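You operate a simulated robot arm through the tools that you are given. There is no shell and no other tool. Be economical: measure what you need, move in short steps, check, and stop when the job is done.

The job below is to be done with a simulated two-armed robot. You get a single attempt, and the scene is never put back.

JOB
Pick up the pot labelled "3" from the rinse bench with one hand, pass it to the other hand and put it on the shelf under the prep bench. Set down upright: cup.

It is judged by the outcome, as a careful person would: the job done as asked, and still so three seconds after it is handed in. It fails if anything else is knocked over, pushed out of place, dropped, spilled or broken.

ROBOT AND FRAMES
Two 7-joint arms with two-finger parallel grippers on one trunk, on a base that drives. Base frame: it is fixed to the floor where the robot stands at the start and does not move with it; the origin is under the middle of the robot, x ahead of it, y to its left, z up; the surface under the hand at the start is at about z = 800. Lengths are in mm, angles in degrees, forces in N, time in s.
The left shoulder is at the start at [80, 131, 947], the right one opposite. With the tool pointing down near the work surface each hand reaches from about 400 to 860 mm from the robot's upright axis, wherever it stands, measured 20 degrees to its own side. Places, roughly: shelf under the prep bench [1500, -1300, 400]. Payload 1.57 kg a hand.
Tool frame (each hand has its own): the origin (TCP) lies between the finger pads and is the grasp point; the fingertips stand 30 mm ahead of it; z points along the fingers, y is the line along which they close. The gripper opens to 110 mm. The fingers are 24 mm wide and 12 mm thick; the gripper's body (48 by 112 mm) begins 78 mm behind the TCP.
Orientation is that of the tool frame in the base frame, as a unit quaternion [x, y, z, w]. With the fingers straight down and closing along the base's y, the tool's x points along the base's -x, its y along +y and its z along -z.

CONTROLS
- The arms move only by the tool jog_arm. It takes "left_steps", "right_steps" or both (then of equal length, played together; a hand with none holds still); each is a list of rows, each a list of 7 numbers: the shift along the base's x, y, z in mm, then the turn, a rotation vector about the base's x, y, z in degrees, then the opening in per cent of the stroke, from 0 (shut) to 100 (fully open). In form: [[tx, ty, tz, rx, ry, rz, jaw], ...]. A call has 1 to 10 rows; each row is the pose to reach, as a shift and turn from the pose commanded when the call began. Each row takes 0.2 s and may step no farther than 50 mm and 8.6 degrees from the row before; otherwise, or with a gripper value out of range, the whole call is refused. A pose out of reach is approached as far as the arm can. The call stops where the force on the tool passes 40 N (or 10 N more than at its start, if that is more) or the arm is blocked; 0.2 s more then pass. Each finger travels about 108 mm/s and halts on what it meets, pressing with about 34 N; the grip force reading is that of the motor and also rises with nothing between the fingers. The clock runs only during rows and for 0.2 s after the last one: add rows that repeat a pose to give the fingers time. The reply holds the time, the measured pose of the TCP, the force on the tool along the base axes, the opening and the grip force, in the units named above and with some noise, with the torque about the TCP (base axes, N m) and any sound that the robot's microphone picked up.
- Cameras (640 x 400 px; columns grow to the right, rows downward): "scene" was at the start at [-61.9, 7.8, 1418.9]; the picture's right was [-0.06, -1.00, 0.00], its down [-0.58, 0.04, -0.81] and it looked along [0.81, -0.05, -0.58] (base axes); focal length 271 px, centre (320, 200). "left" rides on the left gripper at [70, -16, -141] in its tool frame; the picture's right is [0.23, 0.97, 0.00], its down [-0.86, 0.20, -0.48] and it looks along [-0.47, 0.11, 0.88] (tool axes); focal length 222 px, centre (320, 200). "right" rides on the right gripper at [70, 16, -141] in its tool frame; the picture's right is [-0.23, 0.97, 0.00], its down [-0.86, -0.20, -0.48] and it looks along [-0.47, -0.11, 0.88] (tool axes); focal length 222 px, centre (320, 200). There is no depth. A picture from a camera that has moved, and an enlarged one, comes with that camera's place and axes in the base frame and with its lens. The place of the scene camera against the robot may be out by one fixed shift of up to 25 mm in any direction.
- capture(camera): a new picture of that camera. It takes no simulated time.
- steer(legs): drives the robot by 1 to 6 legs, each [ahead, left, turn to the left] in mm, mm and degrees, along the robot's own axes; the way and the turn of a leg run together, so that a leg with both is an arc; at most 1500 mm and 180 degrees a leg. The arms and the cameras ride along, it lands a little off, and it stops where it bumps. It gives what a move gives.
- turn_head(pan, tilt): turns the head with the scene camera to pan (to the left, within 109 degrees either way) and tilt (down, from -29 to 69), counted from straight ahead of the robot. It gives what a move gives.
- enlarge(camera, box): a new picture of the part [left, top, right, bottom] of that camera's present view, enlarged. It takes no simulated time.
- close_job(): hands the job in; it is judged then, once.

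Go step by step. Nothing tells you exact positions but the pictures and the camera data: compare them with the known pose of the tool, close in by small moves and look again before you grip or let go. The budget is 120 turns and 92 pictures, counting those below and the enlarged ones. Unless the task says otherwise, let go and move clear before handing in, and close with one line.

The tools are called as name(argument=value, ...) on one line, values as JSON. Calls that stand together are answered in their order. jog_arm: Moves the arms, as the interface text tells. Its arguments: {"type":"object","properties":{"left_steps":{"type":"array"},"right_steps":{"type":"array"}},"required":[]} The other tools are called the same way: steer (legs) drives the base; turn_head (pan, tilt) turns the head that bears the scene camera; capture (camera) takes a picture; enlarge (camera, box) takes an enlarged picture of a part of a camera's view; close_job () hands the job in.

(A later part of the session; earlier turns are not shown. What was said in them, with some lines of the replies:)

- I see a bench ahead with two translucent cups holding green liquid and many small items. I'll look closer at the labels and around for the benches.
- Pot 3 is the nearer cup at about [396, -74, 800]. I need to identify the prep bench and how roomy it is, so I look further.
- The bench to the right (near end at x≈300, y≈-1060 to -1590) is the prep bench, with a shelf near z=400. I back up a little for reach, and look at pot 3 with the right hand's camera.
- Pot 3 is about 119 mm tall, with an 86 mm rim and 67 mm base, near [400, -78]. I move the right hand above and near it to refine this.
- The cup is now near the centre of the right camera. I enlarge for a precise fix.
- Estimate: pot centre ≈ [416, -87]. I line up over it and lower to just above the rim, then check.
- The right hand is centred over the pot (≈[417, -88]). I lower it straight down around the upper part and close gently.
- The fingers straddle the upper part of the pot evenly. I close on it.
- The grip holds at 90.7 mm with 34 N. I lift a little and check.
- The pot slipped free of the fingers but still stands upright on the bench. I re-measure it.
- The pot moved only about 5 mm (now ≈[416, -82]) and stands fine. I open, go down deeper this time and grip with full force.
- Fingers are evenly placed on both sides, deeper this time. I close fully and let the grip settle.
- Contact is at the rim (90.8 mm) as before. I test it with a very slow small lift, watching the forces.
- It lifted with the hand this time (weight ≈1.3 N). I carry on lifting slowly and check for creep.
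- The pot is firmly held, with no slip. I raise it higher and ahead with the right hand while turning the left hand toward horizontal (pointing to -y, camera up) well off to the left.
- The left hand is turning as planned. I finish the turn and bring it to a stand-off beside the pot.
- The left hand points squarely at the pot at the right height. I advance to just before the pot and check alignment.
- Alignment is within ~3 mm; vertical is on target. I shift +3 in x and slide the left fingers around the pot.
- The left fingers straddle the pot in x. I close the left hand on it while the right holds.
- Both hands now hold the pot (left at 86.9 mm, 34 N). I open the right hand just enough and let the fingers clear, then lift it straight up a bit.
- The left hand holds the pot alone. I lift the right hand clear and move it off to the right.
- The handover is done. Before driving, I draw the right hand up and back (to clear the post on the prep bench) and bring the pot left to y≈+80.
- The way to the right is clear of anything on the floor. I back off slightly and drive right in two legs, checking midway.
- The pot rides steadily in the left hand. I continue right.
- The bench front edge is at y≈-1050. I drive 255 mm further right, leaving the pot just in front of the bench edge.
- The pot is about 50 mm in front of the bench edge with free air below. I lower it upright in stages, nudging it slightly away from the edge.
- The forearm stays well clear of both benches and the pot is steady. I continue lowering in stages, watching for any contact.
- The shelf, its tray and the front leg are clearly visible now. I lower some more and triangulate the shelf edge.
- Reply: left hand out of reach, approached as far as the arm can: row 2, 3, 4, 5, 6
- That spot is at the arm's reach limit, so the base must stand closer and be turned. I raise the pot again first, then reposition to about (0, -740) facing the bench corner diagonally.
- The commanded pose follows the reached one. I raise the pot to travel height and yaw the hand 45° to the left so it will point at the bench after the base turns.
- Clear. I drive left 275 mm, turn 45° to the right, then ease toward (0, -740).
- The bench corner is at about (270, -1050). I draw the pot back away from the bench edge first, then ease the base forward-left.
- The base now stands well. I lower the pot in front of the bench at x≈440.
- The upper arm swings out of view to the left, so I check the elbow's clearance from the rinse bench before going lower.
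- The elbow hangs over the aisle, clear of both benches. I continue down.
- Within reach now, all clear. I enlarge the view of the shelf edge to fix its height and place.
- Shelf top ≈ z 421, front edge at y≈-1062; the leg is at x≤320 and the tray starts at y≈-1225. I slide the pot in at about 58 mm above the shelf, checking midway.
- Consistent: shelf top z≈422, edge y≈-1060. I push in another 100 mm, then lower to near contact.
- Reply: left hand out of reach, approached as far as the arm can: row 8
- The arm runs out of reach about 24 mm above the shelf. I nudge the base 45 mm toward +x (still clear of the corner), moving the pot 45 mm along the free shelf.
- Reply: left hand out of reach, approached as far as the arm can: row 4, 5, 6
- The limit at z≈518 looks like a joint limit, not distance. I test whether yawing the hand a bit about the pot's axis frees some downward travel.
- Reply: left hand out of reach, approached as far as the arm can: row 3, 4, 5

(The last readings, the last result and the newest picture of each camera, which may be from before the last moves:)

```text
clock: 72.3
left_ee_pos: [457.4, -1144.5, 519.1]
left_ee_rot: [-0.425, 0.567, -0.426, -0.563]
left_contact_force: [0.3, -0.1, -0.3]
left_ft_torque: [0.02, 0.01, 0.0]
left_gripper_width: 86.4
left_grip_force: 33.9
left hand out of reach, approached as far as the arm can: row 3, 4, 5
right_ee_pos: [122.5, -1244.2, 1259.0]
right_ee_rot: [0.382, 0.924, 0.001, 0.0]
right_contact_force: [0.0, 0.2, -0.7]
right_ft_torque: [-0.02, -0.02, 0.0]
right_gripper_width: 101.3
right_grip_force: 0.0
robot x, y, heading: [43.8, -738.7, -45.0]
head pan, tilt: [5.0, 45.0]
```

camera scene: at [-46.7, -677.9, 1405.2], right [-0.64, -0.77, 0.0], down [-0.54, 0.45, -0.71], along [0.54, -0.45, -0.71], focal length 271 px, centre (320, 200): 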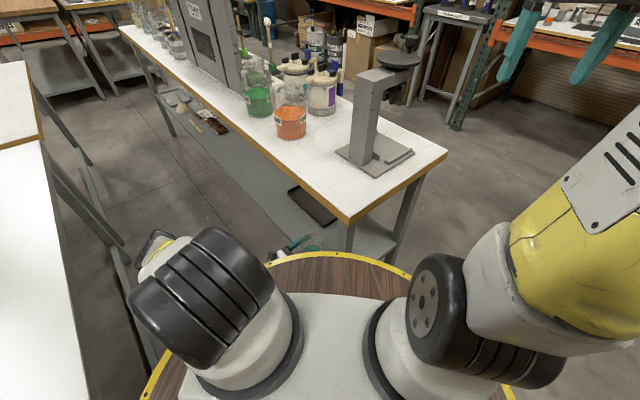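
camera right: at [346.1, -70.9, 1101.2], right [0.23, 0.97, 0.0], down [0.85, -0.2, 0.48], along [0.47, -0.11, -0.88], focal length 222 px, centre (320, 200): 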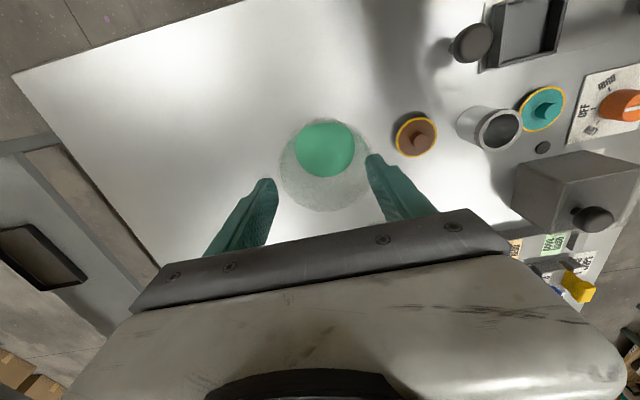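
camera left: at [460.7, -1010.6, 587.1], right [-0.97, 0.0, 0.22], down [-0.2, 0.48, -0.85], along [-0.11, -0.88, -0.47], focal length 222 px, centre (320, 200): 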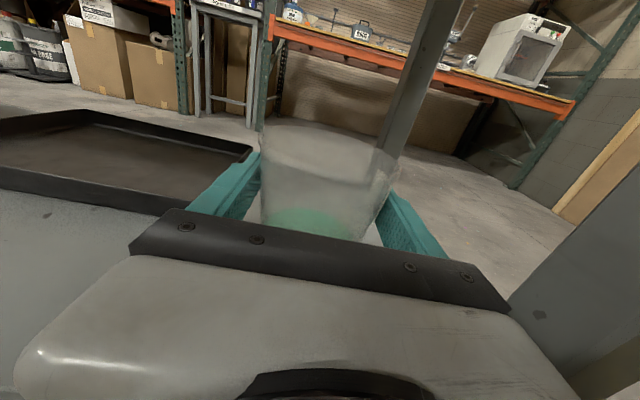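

The floor of this arm's travel with a level hand is z≈518, about 24 mm too high. So I'll take the pot out, rest it briefly on the clear front corner of the prep bench top, and re-grip with the hand pitched ~24° down, which gives the needed depth. First out and up.

jog_arm(left_steps=[[0, 0, 15, 0, 0, 8, 10], [0, 0, 30, 0, 0, 16, 10], [0, 20, 30, 0, 0, 16, 10], [0, 50, 30, 0, 0, 16, 10], [0, 80, 30, 0, 0, 16, 10], [0, 110, 30, 0, 0, 16, 10], [0, 140, 30, 0, 0, 16, 10], [0, 170, 30, 0, 0, 16, 10], [0, 200, 30, 0, 0, 16, 10], [0, 225, 30, 0, 0, 16, 10]])

jog_arm(left_steps=[[0, 0, 30, 0, 0, 0, 10], [0, 0, 75, 0, 0, 0, 10], [0, 0, 120, 0, 0, 0, 10], [0, 0, 165, 0, 0, 0, 10], [0, 0, 210, 0, 0, 0, 10], [0, 0, 255, 0, 0, 0, 10], [0, 0, 300, 0, 0, 0, 10], [0, 0, 345, 0, 0, 0, 10], [0, 0, 390, 0, 0, 0, 10], [0, 0, 430, 0, 0, 0, 10]])

capture(camera="left")

capture(camera="scene")

```text
clock: 74.5
left_ee_pos: [453.2, -918.8, 548.5]
left_ee_rot: [-0.499, 0.502, -0.499, -0.499]
left_contact_force: [-0.1, -0.6, -0.8]
left_ft_torque: [0.03, 0.02, 0.0]
left_gripper_width: 87.0
left_grip_force: 33.7
right_ee_pos: [121.8, -1243.7, 1258.4]
right_ee_rot: [0.381, 0.924, -0.001, 0.0]
right_contact_force: [-0.4, -1.0, 0.2]
right_ft_torque: [0.01, -0.03, 0.01]
right_gripper_width: 101.0
right_grip_force: 0.1
robot x, y, heading: [43.0, -737.7, -44.8]
head pan, tilt: [5.0, 45.0]
```

```text
clock: 76.7
left_ee_pos: [471.5, -918.9, 972.8]
left_ee_rot: [-0.499, 0.502, -0.499, -0.5]
left_contact_force: [1.0, -0.7, 0.2]
left_ft_torque: [-0.01, -0.02, -0.02]
left_gripper_width: 86.7
left_grip_force: 33.8
left hand out of reach, approached as far as the arm can: row 10
right_ee_pos: [122.2, -1243.6, 1259.4]
right_ee_rot: [0.382, 0.924, 0.0, 0.001]
right_contact_force: [0.3, 1.1, 0.3]
right_ft_torque: [-0.03, 0.03, 0.01]
right_gripper_width: 101.3
right_grip_force: 0.1
robot x, y, heading: [42.8, -735.1, -44.9]
head pan, tilt: [5.0, 45.0]
```

```text
23 pictures are left
camera left: at [488.6, -777.6, 1043.4], right [-0.97, 0.0, 0.22], down [-0.2, 0.48, -0.85], along [-0.11, -0.88, -0.47], focal length 222 px, centre (320, 200)
```

left: 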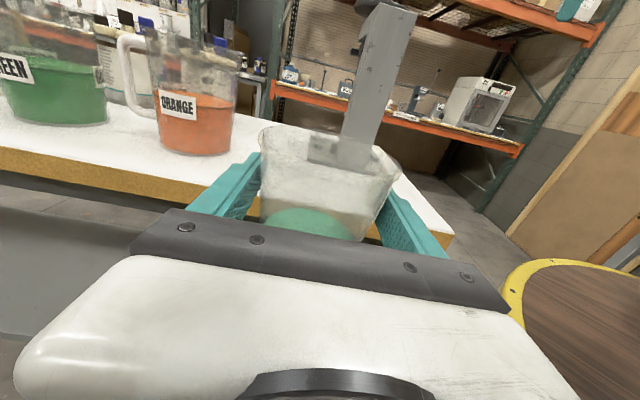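

```text
22 pictures are left
camera scene: at [-1.5, -678.3, 1405.2], right [-0.64, -0.77, 0.0], down [-0.54, 0.45, -0.71], along [0.54, -0.45, -0.71], focal length 271 px, centre (320, 200)
```

scene: 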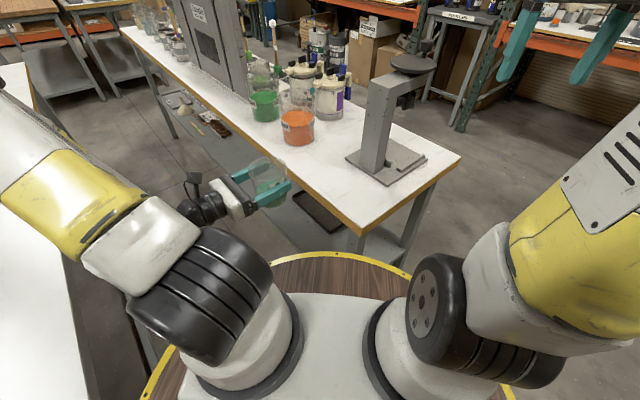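

The bench top turns out to be higher, z≈890 with its edge at y≈-1025. I raise the pot a bit more, out at x≈500 where the reach allows.

jog_arm(left_steps=[[10, -5, 0, 0, 0, 0, 10], [20, -10, 10, 0, 0, 0, 10], [30, -15, 25, 0, 0, 0, 10], [40, -20, 40, 0, 0, 0, 10], [45, -25, 55, 0, 0, 0, 10], [45, -25, 65, 0, 0, 0, 10]])

enlarge(camera="left", box=[0, 20, 480, 260])

```text
clock: 78.1
left_ee_pos: [516.5, -943.1, 1038.2]
left_ee_rot: [-0.5, 0.502, -0.5, -0.498]
left_contact_force: [-0.6, 0.3, -0.2]
left_ft_torque: [-0.02, 0.0, -0.01]
left_gripper_width: 86.8
left_grip_force: 34.2
right_ee_pos: [123.6, -1243.2, 1259.1]
right_ee_rot: [0.382, 0.924, -0.001, 0.0]
right_contact_force: [-0.2, -0.4, 1.0]
right_ft_torque: [0.0, 0.02, 0.02]
right_gripper_width: 101.1
right_grip_force: 0.1
robot x, y, heading: [46.4, -736.4, -44.9]
head pan, tilt: [5.0, 45.0]
```

```text
1.33 times, centred on (240, 140) of left
camera zoom: at [532.0, -802.9, 1108.2], right [-0.97, 0.0, 0.22], down [-0.2, 0.48, -0.85], along [-0.11, -0.88, -0.47], focal length 296 px, centre (427, 280)
```

zoom: 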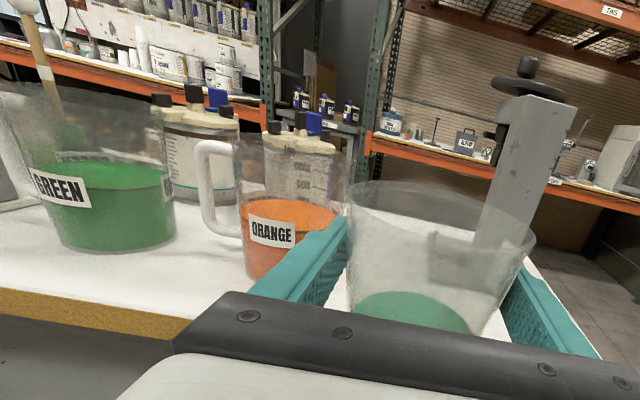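

The orange mug starts at x≈607 and the stand's plate at y≈-1185, so (487, -1108) is a clear spot. I move over it and descend to a few cm above the top.

jog_arm(left_steps=[[-5, -20, 0, 0, 0, 0, 10], [-10, -45, 0, 0, 0, 0, 10], [-15, -70, 0, 0, 0, 0, 10], [-20, -95, 0, 0, 0, 0, 10], [-25, -120, 0, 0, 0, 0, 10], [-30, -145, 0, 0, 0, 0, 10], [-30, -165, 0, 0, 0, 0, 10], [-30, -165, -25, 0, 0, 0, 10], [-30, -165, -45, 0, 0, 0, 10], [-30, -165, -55, 0, 0, 0, 10]])

capture(camera="scene")

```text
clock: 80.3
left_ee_pos: [485.1, -1110.0, 981.9]
left_ee_rot: [-0.5, 0.501, -0.5, -0.498]
left_contact_force: [0.1, 0.5, 0.3]
left_ft_torque: [0.01, -0.04, 0.0]
left_gripper_width: 86.6
left_grip_force: 34.0
right_ee_pos: [122.6, -1243.8, 1257.4]
right_ee_rot: [0.382, 0.924, 0.0, 0.0]
right_contact_force: [0.4, -0.2, 0.2]
right_ft_torque: [0.01, -0.02, 0.03]
right_gripper_width: 101.1
right_grip_force: 0.1
robot x, y, heading: [47.8, -739.4, -45.0]
head pan, tilt: [5.0, 45.0]
```

```text
20 pictures are left
camera scene: at [-1.8, -678.5, 1405.2], right [-0.64, -0.77, 0.0], down [-0.54, 0.45, -0.71], along [0.54, -0.45, -0.71], focal length 271 px, centre (320, 200)
```

scene: 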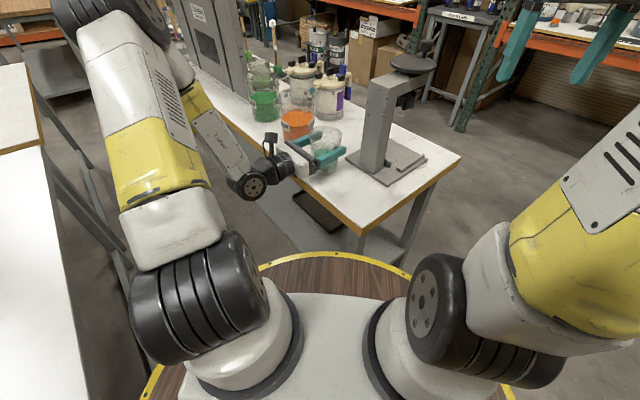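

All clear around the pot. I lower in fine steps to feel the bench top.

jog_arm(left_steps=[[0, 0, -4, 0, 0, 0, 10], [0, 0, -8, 0, 0, 0, 10], [0, 0, -11, 0, 0, 0, 10], [0, 0, -14, 0, 0, 0, 10]])

enlarge(camera="scene", box=[220, 90, 420, 215])

```text
clock: 81.3
left_ee_pos: [485.8, -1108.9, 970.7]
left_ee_rot: [0.498, -0.501, 0.501, 0.499]
left_contact_force: [0.8, -0.3, 14.6]
left_ft_torque: [0.48, 0.04, 0.0]
left_gripper_width: 87.0
left_grip_force: 33.9
right_ee_pos: [122.0, -1243.6, 1259.7]
right_ee_rot: [0.382, 0.924, 0.0, 0.0]
right_contact_force: [0.5, 0.7, -0.9]
right_ft_torque: [-0.03, 0.01, 0.0]
right_gripper_width: 101.1
right_grip_force: 0.0
robot x, y, heading: [45.9, -737.1, -44.4]
head pan, tilt: [5.0, 45.0]
```

```text
3.20 times, centred on (320, 152) of scene
camera zoom: at [-2.0, -678.2, 1405.2], right [-0.64, -0.77, 0.0], down [-0.54, 0.45, -0.71], along [0.54, -0.45, -0.71], focal length 867 px, centre (320, 352)
```

zoom: 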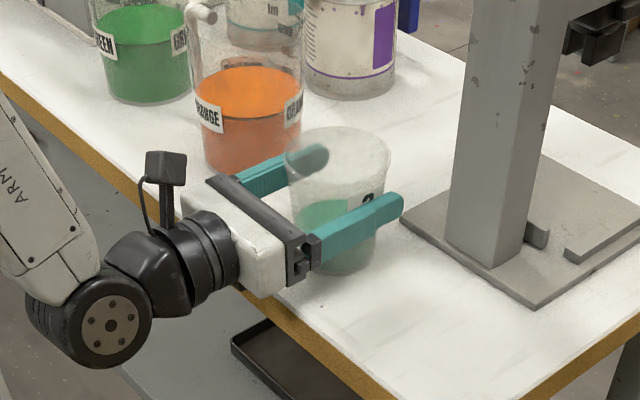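

The pot stands on the top (contact 14.6 N, surface ≈ z 900). I relieve the pressure, open partly and back straight out.

jog_arm(left_steps=[[0, 0, 2, 0, 0, 0, 10], [0, 0, 2, 0, 0, 0, 84], [0, 0, 2, 0, 0, 0, 94], [0, 0, 2, 0, 0, 0, 94], [0, 0, 2, 0, 0, 0, 94]])

jog_arm(left_steps=[[0, 15, 0, 0, 0, 0, 94], [0, 35, 0, 0, 0, 0, 94], [0, 60, 0, 0, 0, 0, 94], [0, 85, 0, 0, 0, 0, 94], [0, 110, 0, 0, 0, 0, 94], [0, 125, 0, 0, 0, 0, 94]])

enlarge(camera="scene", box=[220, 90, 420, 215])

```text
clock: 82.5
left_ee_pos: [485.8, -1109.4, 970.1]
left_ee_rot: [-0.5, 0.503, -0.499, -0.498]
left_contact_force: [-0.5, 0.8, 0.4]
left_ft_torque: [-0.01, 0.02, 0.01]
left_gripper_width: 103.6
left_grip_force: 0.1
right_ee_pos: [121.7, -1242.8, 1258.6]
right_ee_rot: [0.382, 0.924, 0.001, 0.001]
right_contact_force: [-1.1, -0.4, 0.5]
right_ft_torque: [0.01, 0.01, 0.01]
right_gripper_width: 101.2
right_grip_force: 0.2
robot x, y, heading: [43.4, -737.2, -44.7]
head pan, tilt: [5.0, 45.0]
```

```text
clock: 83.9
left_ee_pos: [484.0, -986.4, 972.3]
left_ee_rot: [-0.499, 0.503, -0.499, -0.499]
left_contact_force: [0.7, -0.6, 0.1]
left_ft_torque: [0.0, -0.03, 0.02]
left_gripper_width: 103.2
left_grip_force: 0.1
right_ee_pos: [122.3, -1244.0, 1259.5]
right_ee_rot: [0.381, 0.924, 0.001, 0.0]
right_contact_force: [0.5, -0.3, -0.3]
right_ft_torque: [-0.01, -0.01, 0.0]
right_gripper_width: 101.3
right_grip_force: 0.0
robot x, y, heading: [45.5, -740.5, -44.8]
head pan, tilt: [5.0, 45.0]
```

```text
3.20 times, centred on (320, 152) of scene
camera zoom: at [-1.8, -678.6, 1405.2], right [-0.64, -0.77, 0.0], down [-0.54, 0.45, -0.71], along [0.54, -0.45, -0.71], focal length 867 px, centre (320, 352)
```

zoom: 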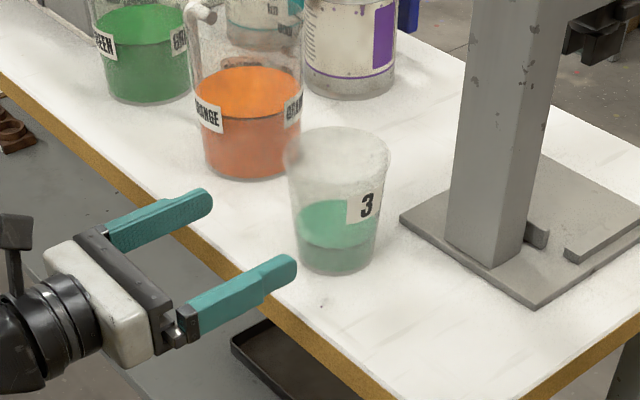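

The pot stands upright and undisturbed. I pitch the hand 24° down while rising, then come back in along the tool axis.

jog_arm(left_steps=[[0, 0, 15, 6, 0, 0, 94], [0, 0, 30, 12, 0, 0, 94], [0, 0, 45, 18, 0, 0, 94], [0, 0, 58, 24, 0, 0, 94]])

jog_arm(left_steps=[[0, -20, -8, 0, 0, 0, 94], [0, -40, -17, 0, 0, 0, 94], [0, -55, -24, 0, 0, 0, 94]])

enlarge(camera="scene", box=[220, 90, 420, 215])

capture(camera="left")

```text
clock: 84.9
left_ee_pos: [486.3, -984.3, 1028.9]
left_ee_rot: [-0.593, 0.595, -0.383, -0.384]
left_contact_force: [-0.5, 1.1, 0.0]
left_ft_torque: [-0.01, 0.01, -0.02]
left_gripper_width: 103.5
left_grip_force: 0.1
left hand out of reach, approached as far as the arm can: row 2, 3
right_ee_pos: [123.6, -1243.7, 1258.6]
right_ee_rot: [0.382, 0.924, 0.0, 0.0]
right_contact_force: [1.0, 0.4, 1.2]
right_ft_torque: [0.01, 0.02, -0.02]
right_gripper_width: 101.1
right_grip_force: 0.1
robot x, y, heading: [48.0, -738.1, -44.7]
head pan, tilt: [5.0, 45.0]
```

```text
clock: 85.7
left_ee_pos: [486.2, -1039.8, 1005.2]
left_ee_rot: [-0.592, 0.596, -0.384, -0.383]
left_contact_force: [-0.4, 0.5, -0.4]
left_ft_torque: [-0.03, -0.01, -0.02]
left_gripper_width: 103.2
left_grip_force: 0.0
right_ee_pos: [121.2, -1242.9, 1259.6]
right_ee_rot: [0.382, 0.924, 0.0, 0.0]
right_contact_force: [-0.2, -0.3, -0.4]
right_ft_torque: [-0.01, -0.02, 0.0]
right_gripper_width: 101.2
right_grip_force: 0.0
robot x, y, heading: [39.9, -738.3, -44.9]
head pan, tilt: [5.0, 45.0]
```

```text
3.20 times, centred on (320, 152) of scene
camera zoom: at [-1.9, -678.3, 1405.2], right [-0.64, -0.77, 0.0], down [-0.54, 0.45, -0.71], along [0.54, -0.45, -0.71], focal length 867 px, centre (320, 352)
```

zoom: 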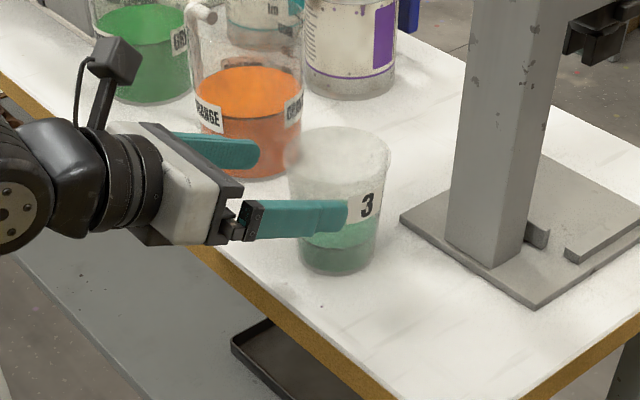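

```text
16 pictures are left
camera left: at [501.5, -939.3, 1126.6], right [-0.97, -0.09, 0.2], down [-0.2, 0.79, -0.58], along [-0.11, -0.61, -0.79], focal length 222 px, centre (320, 200)
```

left: 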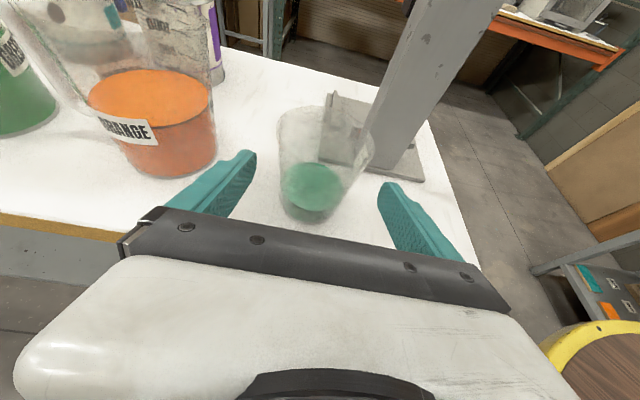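

Well lined up, with both fingers clear of the mug. I complete the approach and grip.

jog_arm(left_steps=[[0, -18, -8, 0, 0, 0, 94], [0, -36, -16, 0, 0, 0, 94], [0, -54, -24, 0, 0, 0, 94], [0, -69, -30, 0, 0, 0, 94], [0, -69, -30, 0, 0, 0, 85], [0, -69, -30, 0, 0, 0, 60], [0, -69, -30, 0, 0, 0, 30], [0, -69, -30, 0, 0, 0, 10], [0, -69, -30, 0, 0, 0, 10]])

enlarge(camera="scene", box=[220, 90, 420, 215])

```text
clock: 87.7
left_ee_pos: [486.3, -1108.5, 975.0]
left_ee_rot: [-0.592, 0.595, -0.384, -0.384]
left_contact_force: [-0.3, -0.5, 2.1]
left_ft_torque: [-0.1, -0.17, 0.0]
left_gripper_width: 88.1
left_grip_force: 33.7
right_ee_pos: [122.7, -1243.0, 1259.8]
right_ee_rot: [0.382, 0.924, 0.0, -0.001]
right_contact_force: [0.5, 1.1, -0.1]
right_ft_torque: [0.0, 0.01, 0.03]
right_gripper_width: 101.3
right_grip_force: 0.0
robot x, y, heading: [42.6, -740.4, -45.0]
head pan, tilt: [5.0, 45.0]
```

```text
3.20 times, centred on (320, 152) of scene
camera zoom: at [-1.8, -678.5, 1405.2], right [-0.64, -0.77, 0.0], down [-0.54, 0.45, -0.71], along [0.54, -0.45, -0.71], focal length 867 px, centre (320, 352)
```

zoom: 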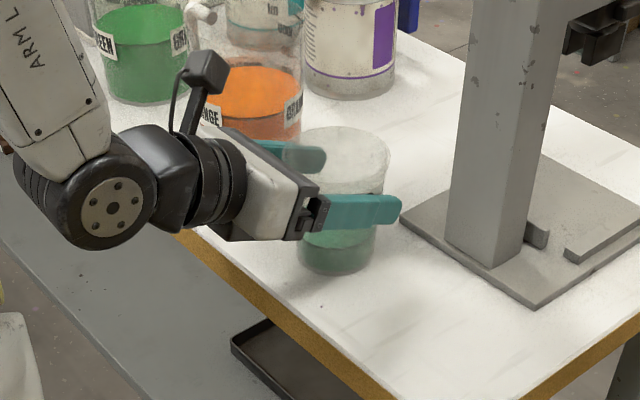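

Gripped (88 mm, 34 N). I lift slowly, then withdraw clear of the bench edge.

jog_arm(left_steps=[[0, 0, 4, 0, 0, 0, 10], [0, 0, 10, 0, 0, 0, 10], [0, 0, 18, 0, 0, 0, 10], [0, 0, 28, 0, 0, 0, 10], [0, 0, 35, 0, 0, 0, 10], [5, 15, 35, 0, 0, 0, 10], [10, 40, 35, 0, 0, 0, 10], [15, 65, 35, 0, 0, 0, 10], [20, 90, 35, 0, 0, 0, 10], [25, 110, 35, 0, 0, 0, 10]])

jog_arm(left_steps=[[5, 20, 0, 0, 0, 0, 10], [5, 40, 0, 0, 0, 0, 10], [5, 60, 0, 0, 0, 0, 10], [5, 70, 0, 0, 0, 0, 10]])

capture(camera="scene")

```text
clock: 89.9
left_ee_pos: [510.1, -999.7, 1009.4]
left_ee_rot: [-0.592, 0.595, -0.384, -0.384]
left_contact_force: [0.6, 0.0, -1.6]
left_ft_torque: [0.0, -0.02, -0.01]
left_gripper_width: 87.8
left_grip_force: 33.5
right_ee_pos: [122.8, -1242.6, 1259.0]
right_ee_rot: [0.382, 0.924, 0.0, 0.0]
right_contact_force: [-0.4, 0.0, -0.2]
right_ft_torque: [0.04, -0.01, -0.04]
right_gripper_width: 101.2
right_grip_force: 0.0
robot x, y, heading: [42.2, -741.9, -45.2]
head pan, tilt: [5.0, 45.0]
```

```text
clock: 90.9
left_ee_pos: [515.3, -928.6, 1009.9]
left_ee_rot: [-0.592, 0.595, -0.384, -0.383]
left_contact_force: [-0.2, 0.4, -1.2]
left_ft_torque: [-0.02, 0.0, 0.01]
left_gripper_width: 88.1
left_grip_force: 33.4
right_ee_pos: [122.8, -1242.4, 1258.2]
right_ee_rot: [0.381, 0.924, 0.0, 0.0]
right_contact_force: [0.0, 0.6, 0.6]
right_ft_torque: [0.01, -0.01, -0.02]
right_gripper_width: 101.0
right_grip_force: 0.0
robot x, y, heading: [46.7, -736.7, -44.9]
head pan, tilt: [5.0, 45.0]
```

```text
14 pictures are left
camera scene: at [-1.8, -678.5, 1405.2], right [-0.64, -0.77, 0.0], down [-0.54, 0.45, -0.71], along [0.54, -0.45, -0.71], focal length 271 px, centre (320, 200)
```

scene: 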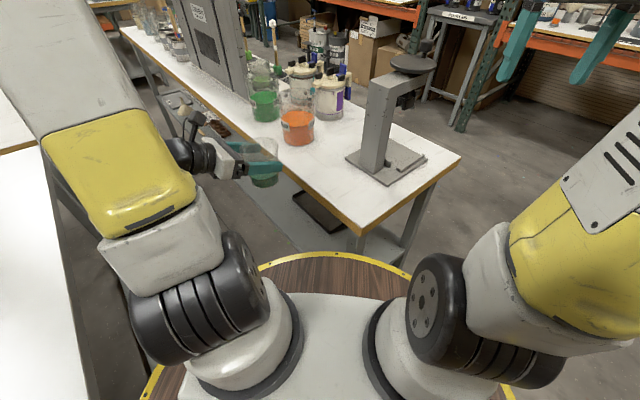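

The pot is clear of the edge. I lower it in the same column as before.

jog_arm(left_steps=[[-5, 5, -20, 0, 0, 0, 10], [-10, 10, -45, 0, 0, 0, 10], [-15, 10, -75, 0, 0, 0, 10], [-20, 10, -105, 0, 0, 0, 10], [-25, 10, -135, 0, 0, 0, 10], [-30, 10, -165, 0, 0, 0, 10], [-35, 10, -195, 0, 0, 0, 10], [-40, 10, -225, 0, 0, 0, 10], [-45, 10, -250, 0, 0, 0, 10]])

jog_arm(left_steps=[[0, 0, -25, 0, 0, 0, 10], [0, 0, -50, 0, 0, 0, 10], [0, 0, -75, 0, 0, 0, 10], [0, 0, -100, 0, 0, 0, 10], [0, 0, -125, 0, 0, 0, 10], [0, 0, -150, 0, 0, 0, 10], [0, 0, -175, 0, 0, 0, 10], [0, 0, -195, 0, 0, 0, 10]])

capture(camera="left")

```text
clock: 92.9
left_ee_pos: [471.0, -921.2, 759.9]
left_ee_rot: [-0.593, 0.595, -0.385, -0.383]
left_contact_force: [0.3, 0.7, -1.4]
left_ft_torque: [0.02, -0.04, 0.0]
left_gripper_width: 88.0
left_grip_force: 34.3
right_ee_pos: [121.6, -1243.3, 1258.9]
right_ee_rot: [0.381, 0.924, -0.001, 0.0]
right_contact_force: [-0.9, 0.3, 0.8]
right_ft_torque: [-0.01, 0.01, -0.01]
right_gripper_width: 101.4
right_grip_force: 0.1
robot x, y, heading: [44.9, -739.1, -44.8]
head pan, tilt: [5.0, 45.0]
```

```text
clock: 94.7
left_ee_pos: [470.5, -919.4, 564.4]
left_ee_rot: [-0.592, 0.595, -0.384, -0.384]
left_contact_force: [-0.8, -0.3, -1.5]
left_ft_torque: [-0.02, 0.0, -0.02]
left_gripper_width: 87.9
left_grip_force: 34.3
right_ee_pos: [122.4, -1243.5, 1257.9]
right_ee_rot: [0.382, 0.924, 0.001, -0.001]
right_contact_force: [0.3, 1.1, 0.3]
right_ft_torque: [-0.02, -0.03, -0.02]
right_gripper_width: 101.0
right_grip_force: 0.1
robot x, y, heading: [40.0, -736.9, -44.7]
head pan, tilt: [5.0, 45.0]
```

```text
13 pictures are left
camera left: at [486.2, -819.2, 685.8], right [-0.97, -0.09, 0.2], down [-0.2, 0.79, -0.58], along [-0.11, -0.61, -0.79], focal length 222 px, centre (320, 200)
```

left: 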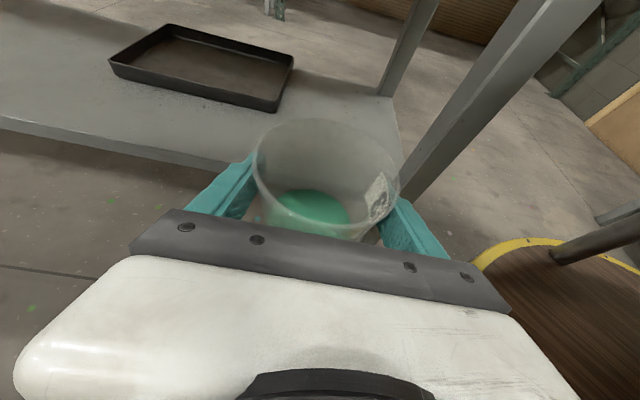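

The tray starts at x≥578, y≤-1215 and the leg is well to the side; the spot at (468, -1150) is free. I slide in and lower partway.

jog_arm(left_steps=[[0, -20, 0, 0, 0, 0, 10], [0, -50, 0, 0, 0, 0, 10], [0, -80, 0, 0, 0, 0, 10], [0, -110, 0, 0, 0, 0, 10], [0, -140, 0, 0, 0, 0, 10], [0, -170, 0, 0, 0, 0, 10], [0, -200, 0, 0, 0, 0, 10], [0, -228, 0, 0, 0, 0, 10], [0, -228, -20, 0, 0, 0, 10], [0, -228, -40, 0, 0, 0, 10]])

capture(camera="left")

enlarge(camera="scene", box=[230, 160, 430, 285])

```text
clock: 96.9
left_ee_pos: [470.7, -1147.6, 525.5]
left_ee_rot: [-0.591, 0.595, -0.384, -0.385]
left_contact_force: [0.1, 0.5, -1.7]
left_ft_torque: [-0.02, -0.02, 0.0]
left_gripper_width: 87.7
left_grip_force: 34.0
right_ee_pos: [122.5, -1243.6, 1258.5]
right_ee_rot: [0.382, 0.924, 0.0, -0.001]
right_contact_force: [-0.1, -0.2, 0.0]
right_ft_torque: [-0.01, -0.02, 0.02]
right_gripper_width: 101.1
right_grip_force: 0.0
robot x, y, heading: [42.3, -739.2, -45.0]
head pan, tilt: [5.0, 45.0]
```

```text
12 pictures are left
camera left: at [486.1, -1046.8, 646.6], right [-0.97, -0.09, 0.2], down [-0.2, 0.79, -0.58], along [-0.11, -0.61, -0.79], focal length 222 px, centre (320, 200)
```

left: 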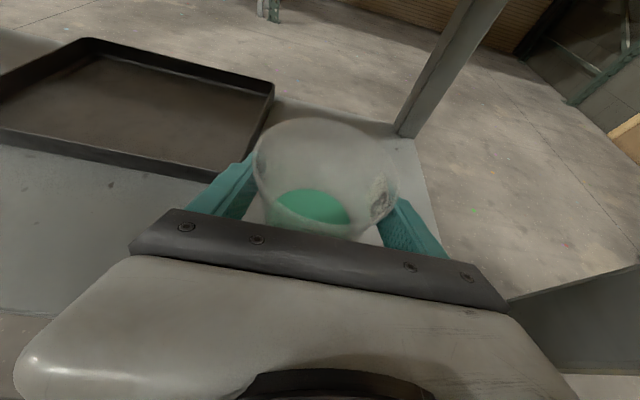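

```text
3.20 times, centred on (330, 222) of scene
camera zoom: at [-1.8, -678.5, 1405.2], right [-0.64, -0.77, 0.0], down [-0.54, 0.45, -0.71], along [0.54, -0.45, -0.71], focal length 867 px, centre (288, 128)
```

zoom: 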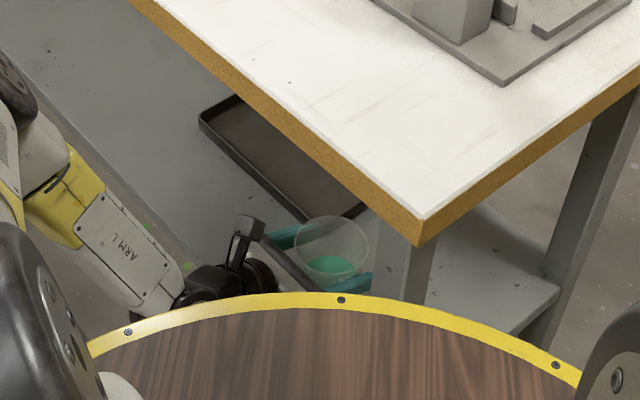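

The pot is over free shelf. I lower in fine steps until it touches.

jog_arm(left_steps=[[0, 0, -8, 0, 0, 0, 10], [0, 0, -15, 0, 0, 0, 10], [0, 0, -20, 0, 0, 0, 10], [0, 0, -23, 0, 0, 0, 10], [0, 0, -25, 0, 0, 0, 10]])

```text
clock: 98.1
left_ee_pos: [470.1, -1146.4, 499.3]
left_ee_rot: [-0.593, 0.595, -0.384, -0.383]
left_contact_force: [0.0, 0.5, -1.7]
left_ft_torque: [0.01, 0.05, -0.01]
left_gripper_width: 88.0
left_grip_force: 33.4
right_ee_pos: [123.0, -1243.4, 1258.6]
right_ee_rot: [0.382, 0.924, 0.0, -0.001]
right_contact_force: [-0.1, 0.8, -0.6]
right_ft_torque: [-0.02, 0.02, 0.02]
right_gripper_width: 101.0
right_grip_force: 0.0
robot x, y, heading: [42.8, -738.8, -45.0]
head pan, tilt: [5.0, 45.0]
```

No contact yet at z=499 and the reach is fine. I continue down in 2–3 mm steps.

jog_arm(left_steps=[[0, 0, -2, 0, 0, 0, 10], [0, 0, -5, 0, 0, 0, 10], [0, 0, -7, 0, 0, 0, 10]])

```text
clock: 98.9
left_ee_pos: [471.2, -1148.2, 494.8]
left_ee_rot: [-0.591, 0.594, -0.386, -0.385]
left_contact_force: [-0.8, 1.4, 18.7]
left_ft_torque: [-0.13, -0.04, 0.07]
left_gripper_width: 87.7
left_grip_force: 33.9
right_ee_pos: [121.8, -1242.5, 1258.5]
right_ee_rot: [0.382, 0.924, 0.0, 0.0]
right_contact_force: [0.4, 0.5, -1.0]
right_ft_torque: [-0.03, 0.04, -0.01]
right_gripper_width: 101.3
right_grip_force: 0.1
robot x, y, heading: [46.6, -738.6, -44.8]
head pan, tilt: [5.0, 45.0]
```

The pot has touched down (18.7 N up). I ease the pressure, open, and look before withdrawing.

jog_arm(left_steps=[[0, 0, 2, 0, 0, 0, 10], [0, 0, 2, 0, 0, 0, 84], [0, 0, 2, 0, 0, 0, 95], [0, 0, 2, 0, 0, 0, 95], [0, 0, 2, 0, 0, 0, 95]])

enlarge(camera="left", box=[160, 80, 480, 280])

```text
clock: 100.1
left_ee_pos: [470.3, -1146.1, 495.2]
left_ee_rot: [-0.592, 0.596, -0.384, -0.384]
left_contact_force: [0.2, 0.5, 1.1]
left_ft_torque: [-0.02, 0.02, 0.0]
left_gripper_width: 104.4
left_grip_force: 0.0
right_ee_pos: [122.0, -1243.8, 1259.2]
right_ee_rot: [0.382, 0.924, 0.0, 0.0]
right_contact_force: [0.4, -0.1, -0.4]
right_ft_torque: [0.02, 0.01, -0.05]
right_gripper_width: 101.2
right_grip_force: 0.2
robot x, y, heading: [43.6, -740.4, -45.0]
head pan, tilt: [5.0, 45.0]
```

```text
2.00 times, centred on (320, 180) of left
camera zoom: at [485.9, -1046.3, 615.3], right [-0.97, -0.09, 0.2], down [-0.2, 0.79, -0.58], along [-0.11, -0.61, -0.79], focal length 444 px, centre (320, 240)
```

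zoom: 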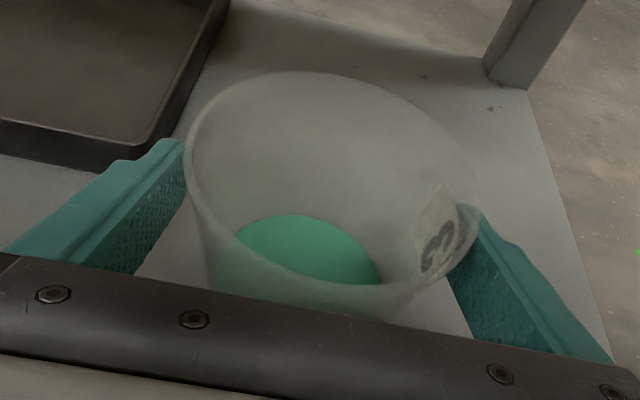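

The fingers are off the pot on both sides. I withdraw along the tool axis.

jog_arm(left_steps=[[0, 9, 4, 0, 0, 0, 97], [0, 23, 10, 0, 0, 0, 97], [0, 41, 18, 0, 0, 0, 97], [0, 64, 28, 0, 0, 0, 97], [0, 91, 40, 0, 0, 0, 97], [0, 119, 52, 0, 0, 0, 97], [0, 150, 60, 0, 0, 0, 97], [0, 190, 65, 0, 0, 0, 97], [0, 230, 70, 0, 0, 0, 97]])

capture(camera="left")

enlarge(camera="scene", box=[230, 160, 430, 285])

```text
clock: 102.1
left_ee_pos: [471.7, -915.2, 563.8]
left_ee_rot: [-0.592, 0.595, -0.385, -0.384]
left_contact_force: [0.4, -1.1, 0.8]
left_ft_torque: [0.02, 0.02, 0.0]
left_gripper_width: 106.5
left_grip_force: 0.1
right_ee_pos: [121.9, -1243.2, 1258.8]
right_ee_rot: [0.382, 0.924, 0.0, 0.0]
right_contact_force: [0.5, -0.5, -0.3]
right_ft_torque: [0.03, 0.01, 0.03]
right_gripper_width: 101.1
right_grip_force: 0.0
robot x, y, heading: [43.4, -736.9, -44.8]
head pan, tilt: [5.0, 45.0]
```

```text
9 pictures are left
camera left: at [486.7, -815.1, 685.4], right [-0.97, -0.09, 0.2], down [-0.2, 0.79, -0.58], along [-0.11, -0.61, -0.79], focal length 222 px, centre (320, 200)
```

left: 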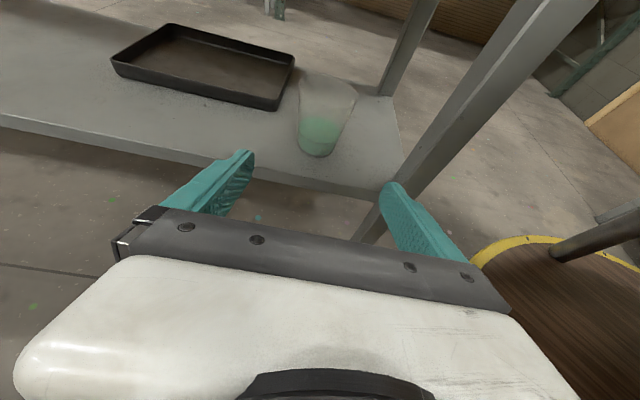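

```text
3.20 times, centred on (330, 222) of scene
camera zoom: at [-1.8, -678.8, 1405.2], right [-0.64, -0.77, 0.0], down [-0.54, 0.45, -0.71], along [0.54, -0.45, -0.71], focal length 867 px, centre (288, 128)
```

zoom: 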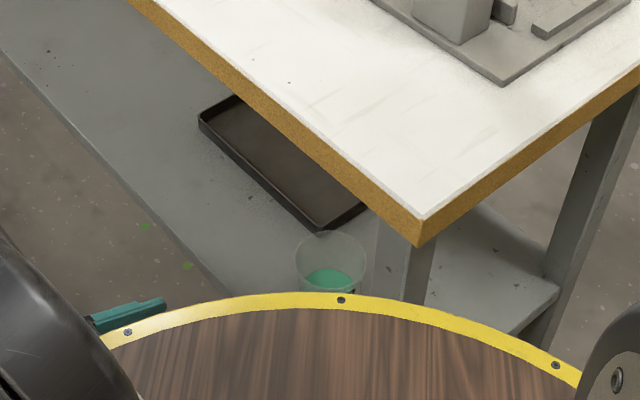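

Pot 3 stands upright on the shelf, clear of the tray, with its liquid level. The hand is well away and nothing else has moved, so I'm handing in.

close_job()

```text
The job is handed in.
```

Pot "3" is standing upright on the shelf under the prep bench. The right hand picked it up and passed it to the left, which set it down. On the way I stood it briefly on the prep bench top to re-grip it, because the left hand could not reach low enough while held level.
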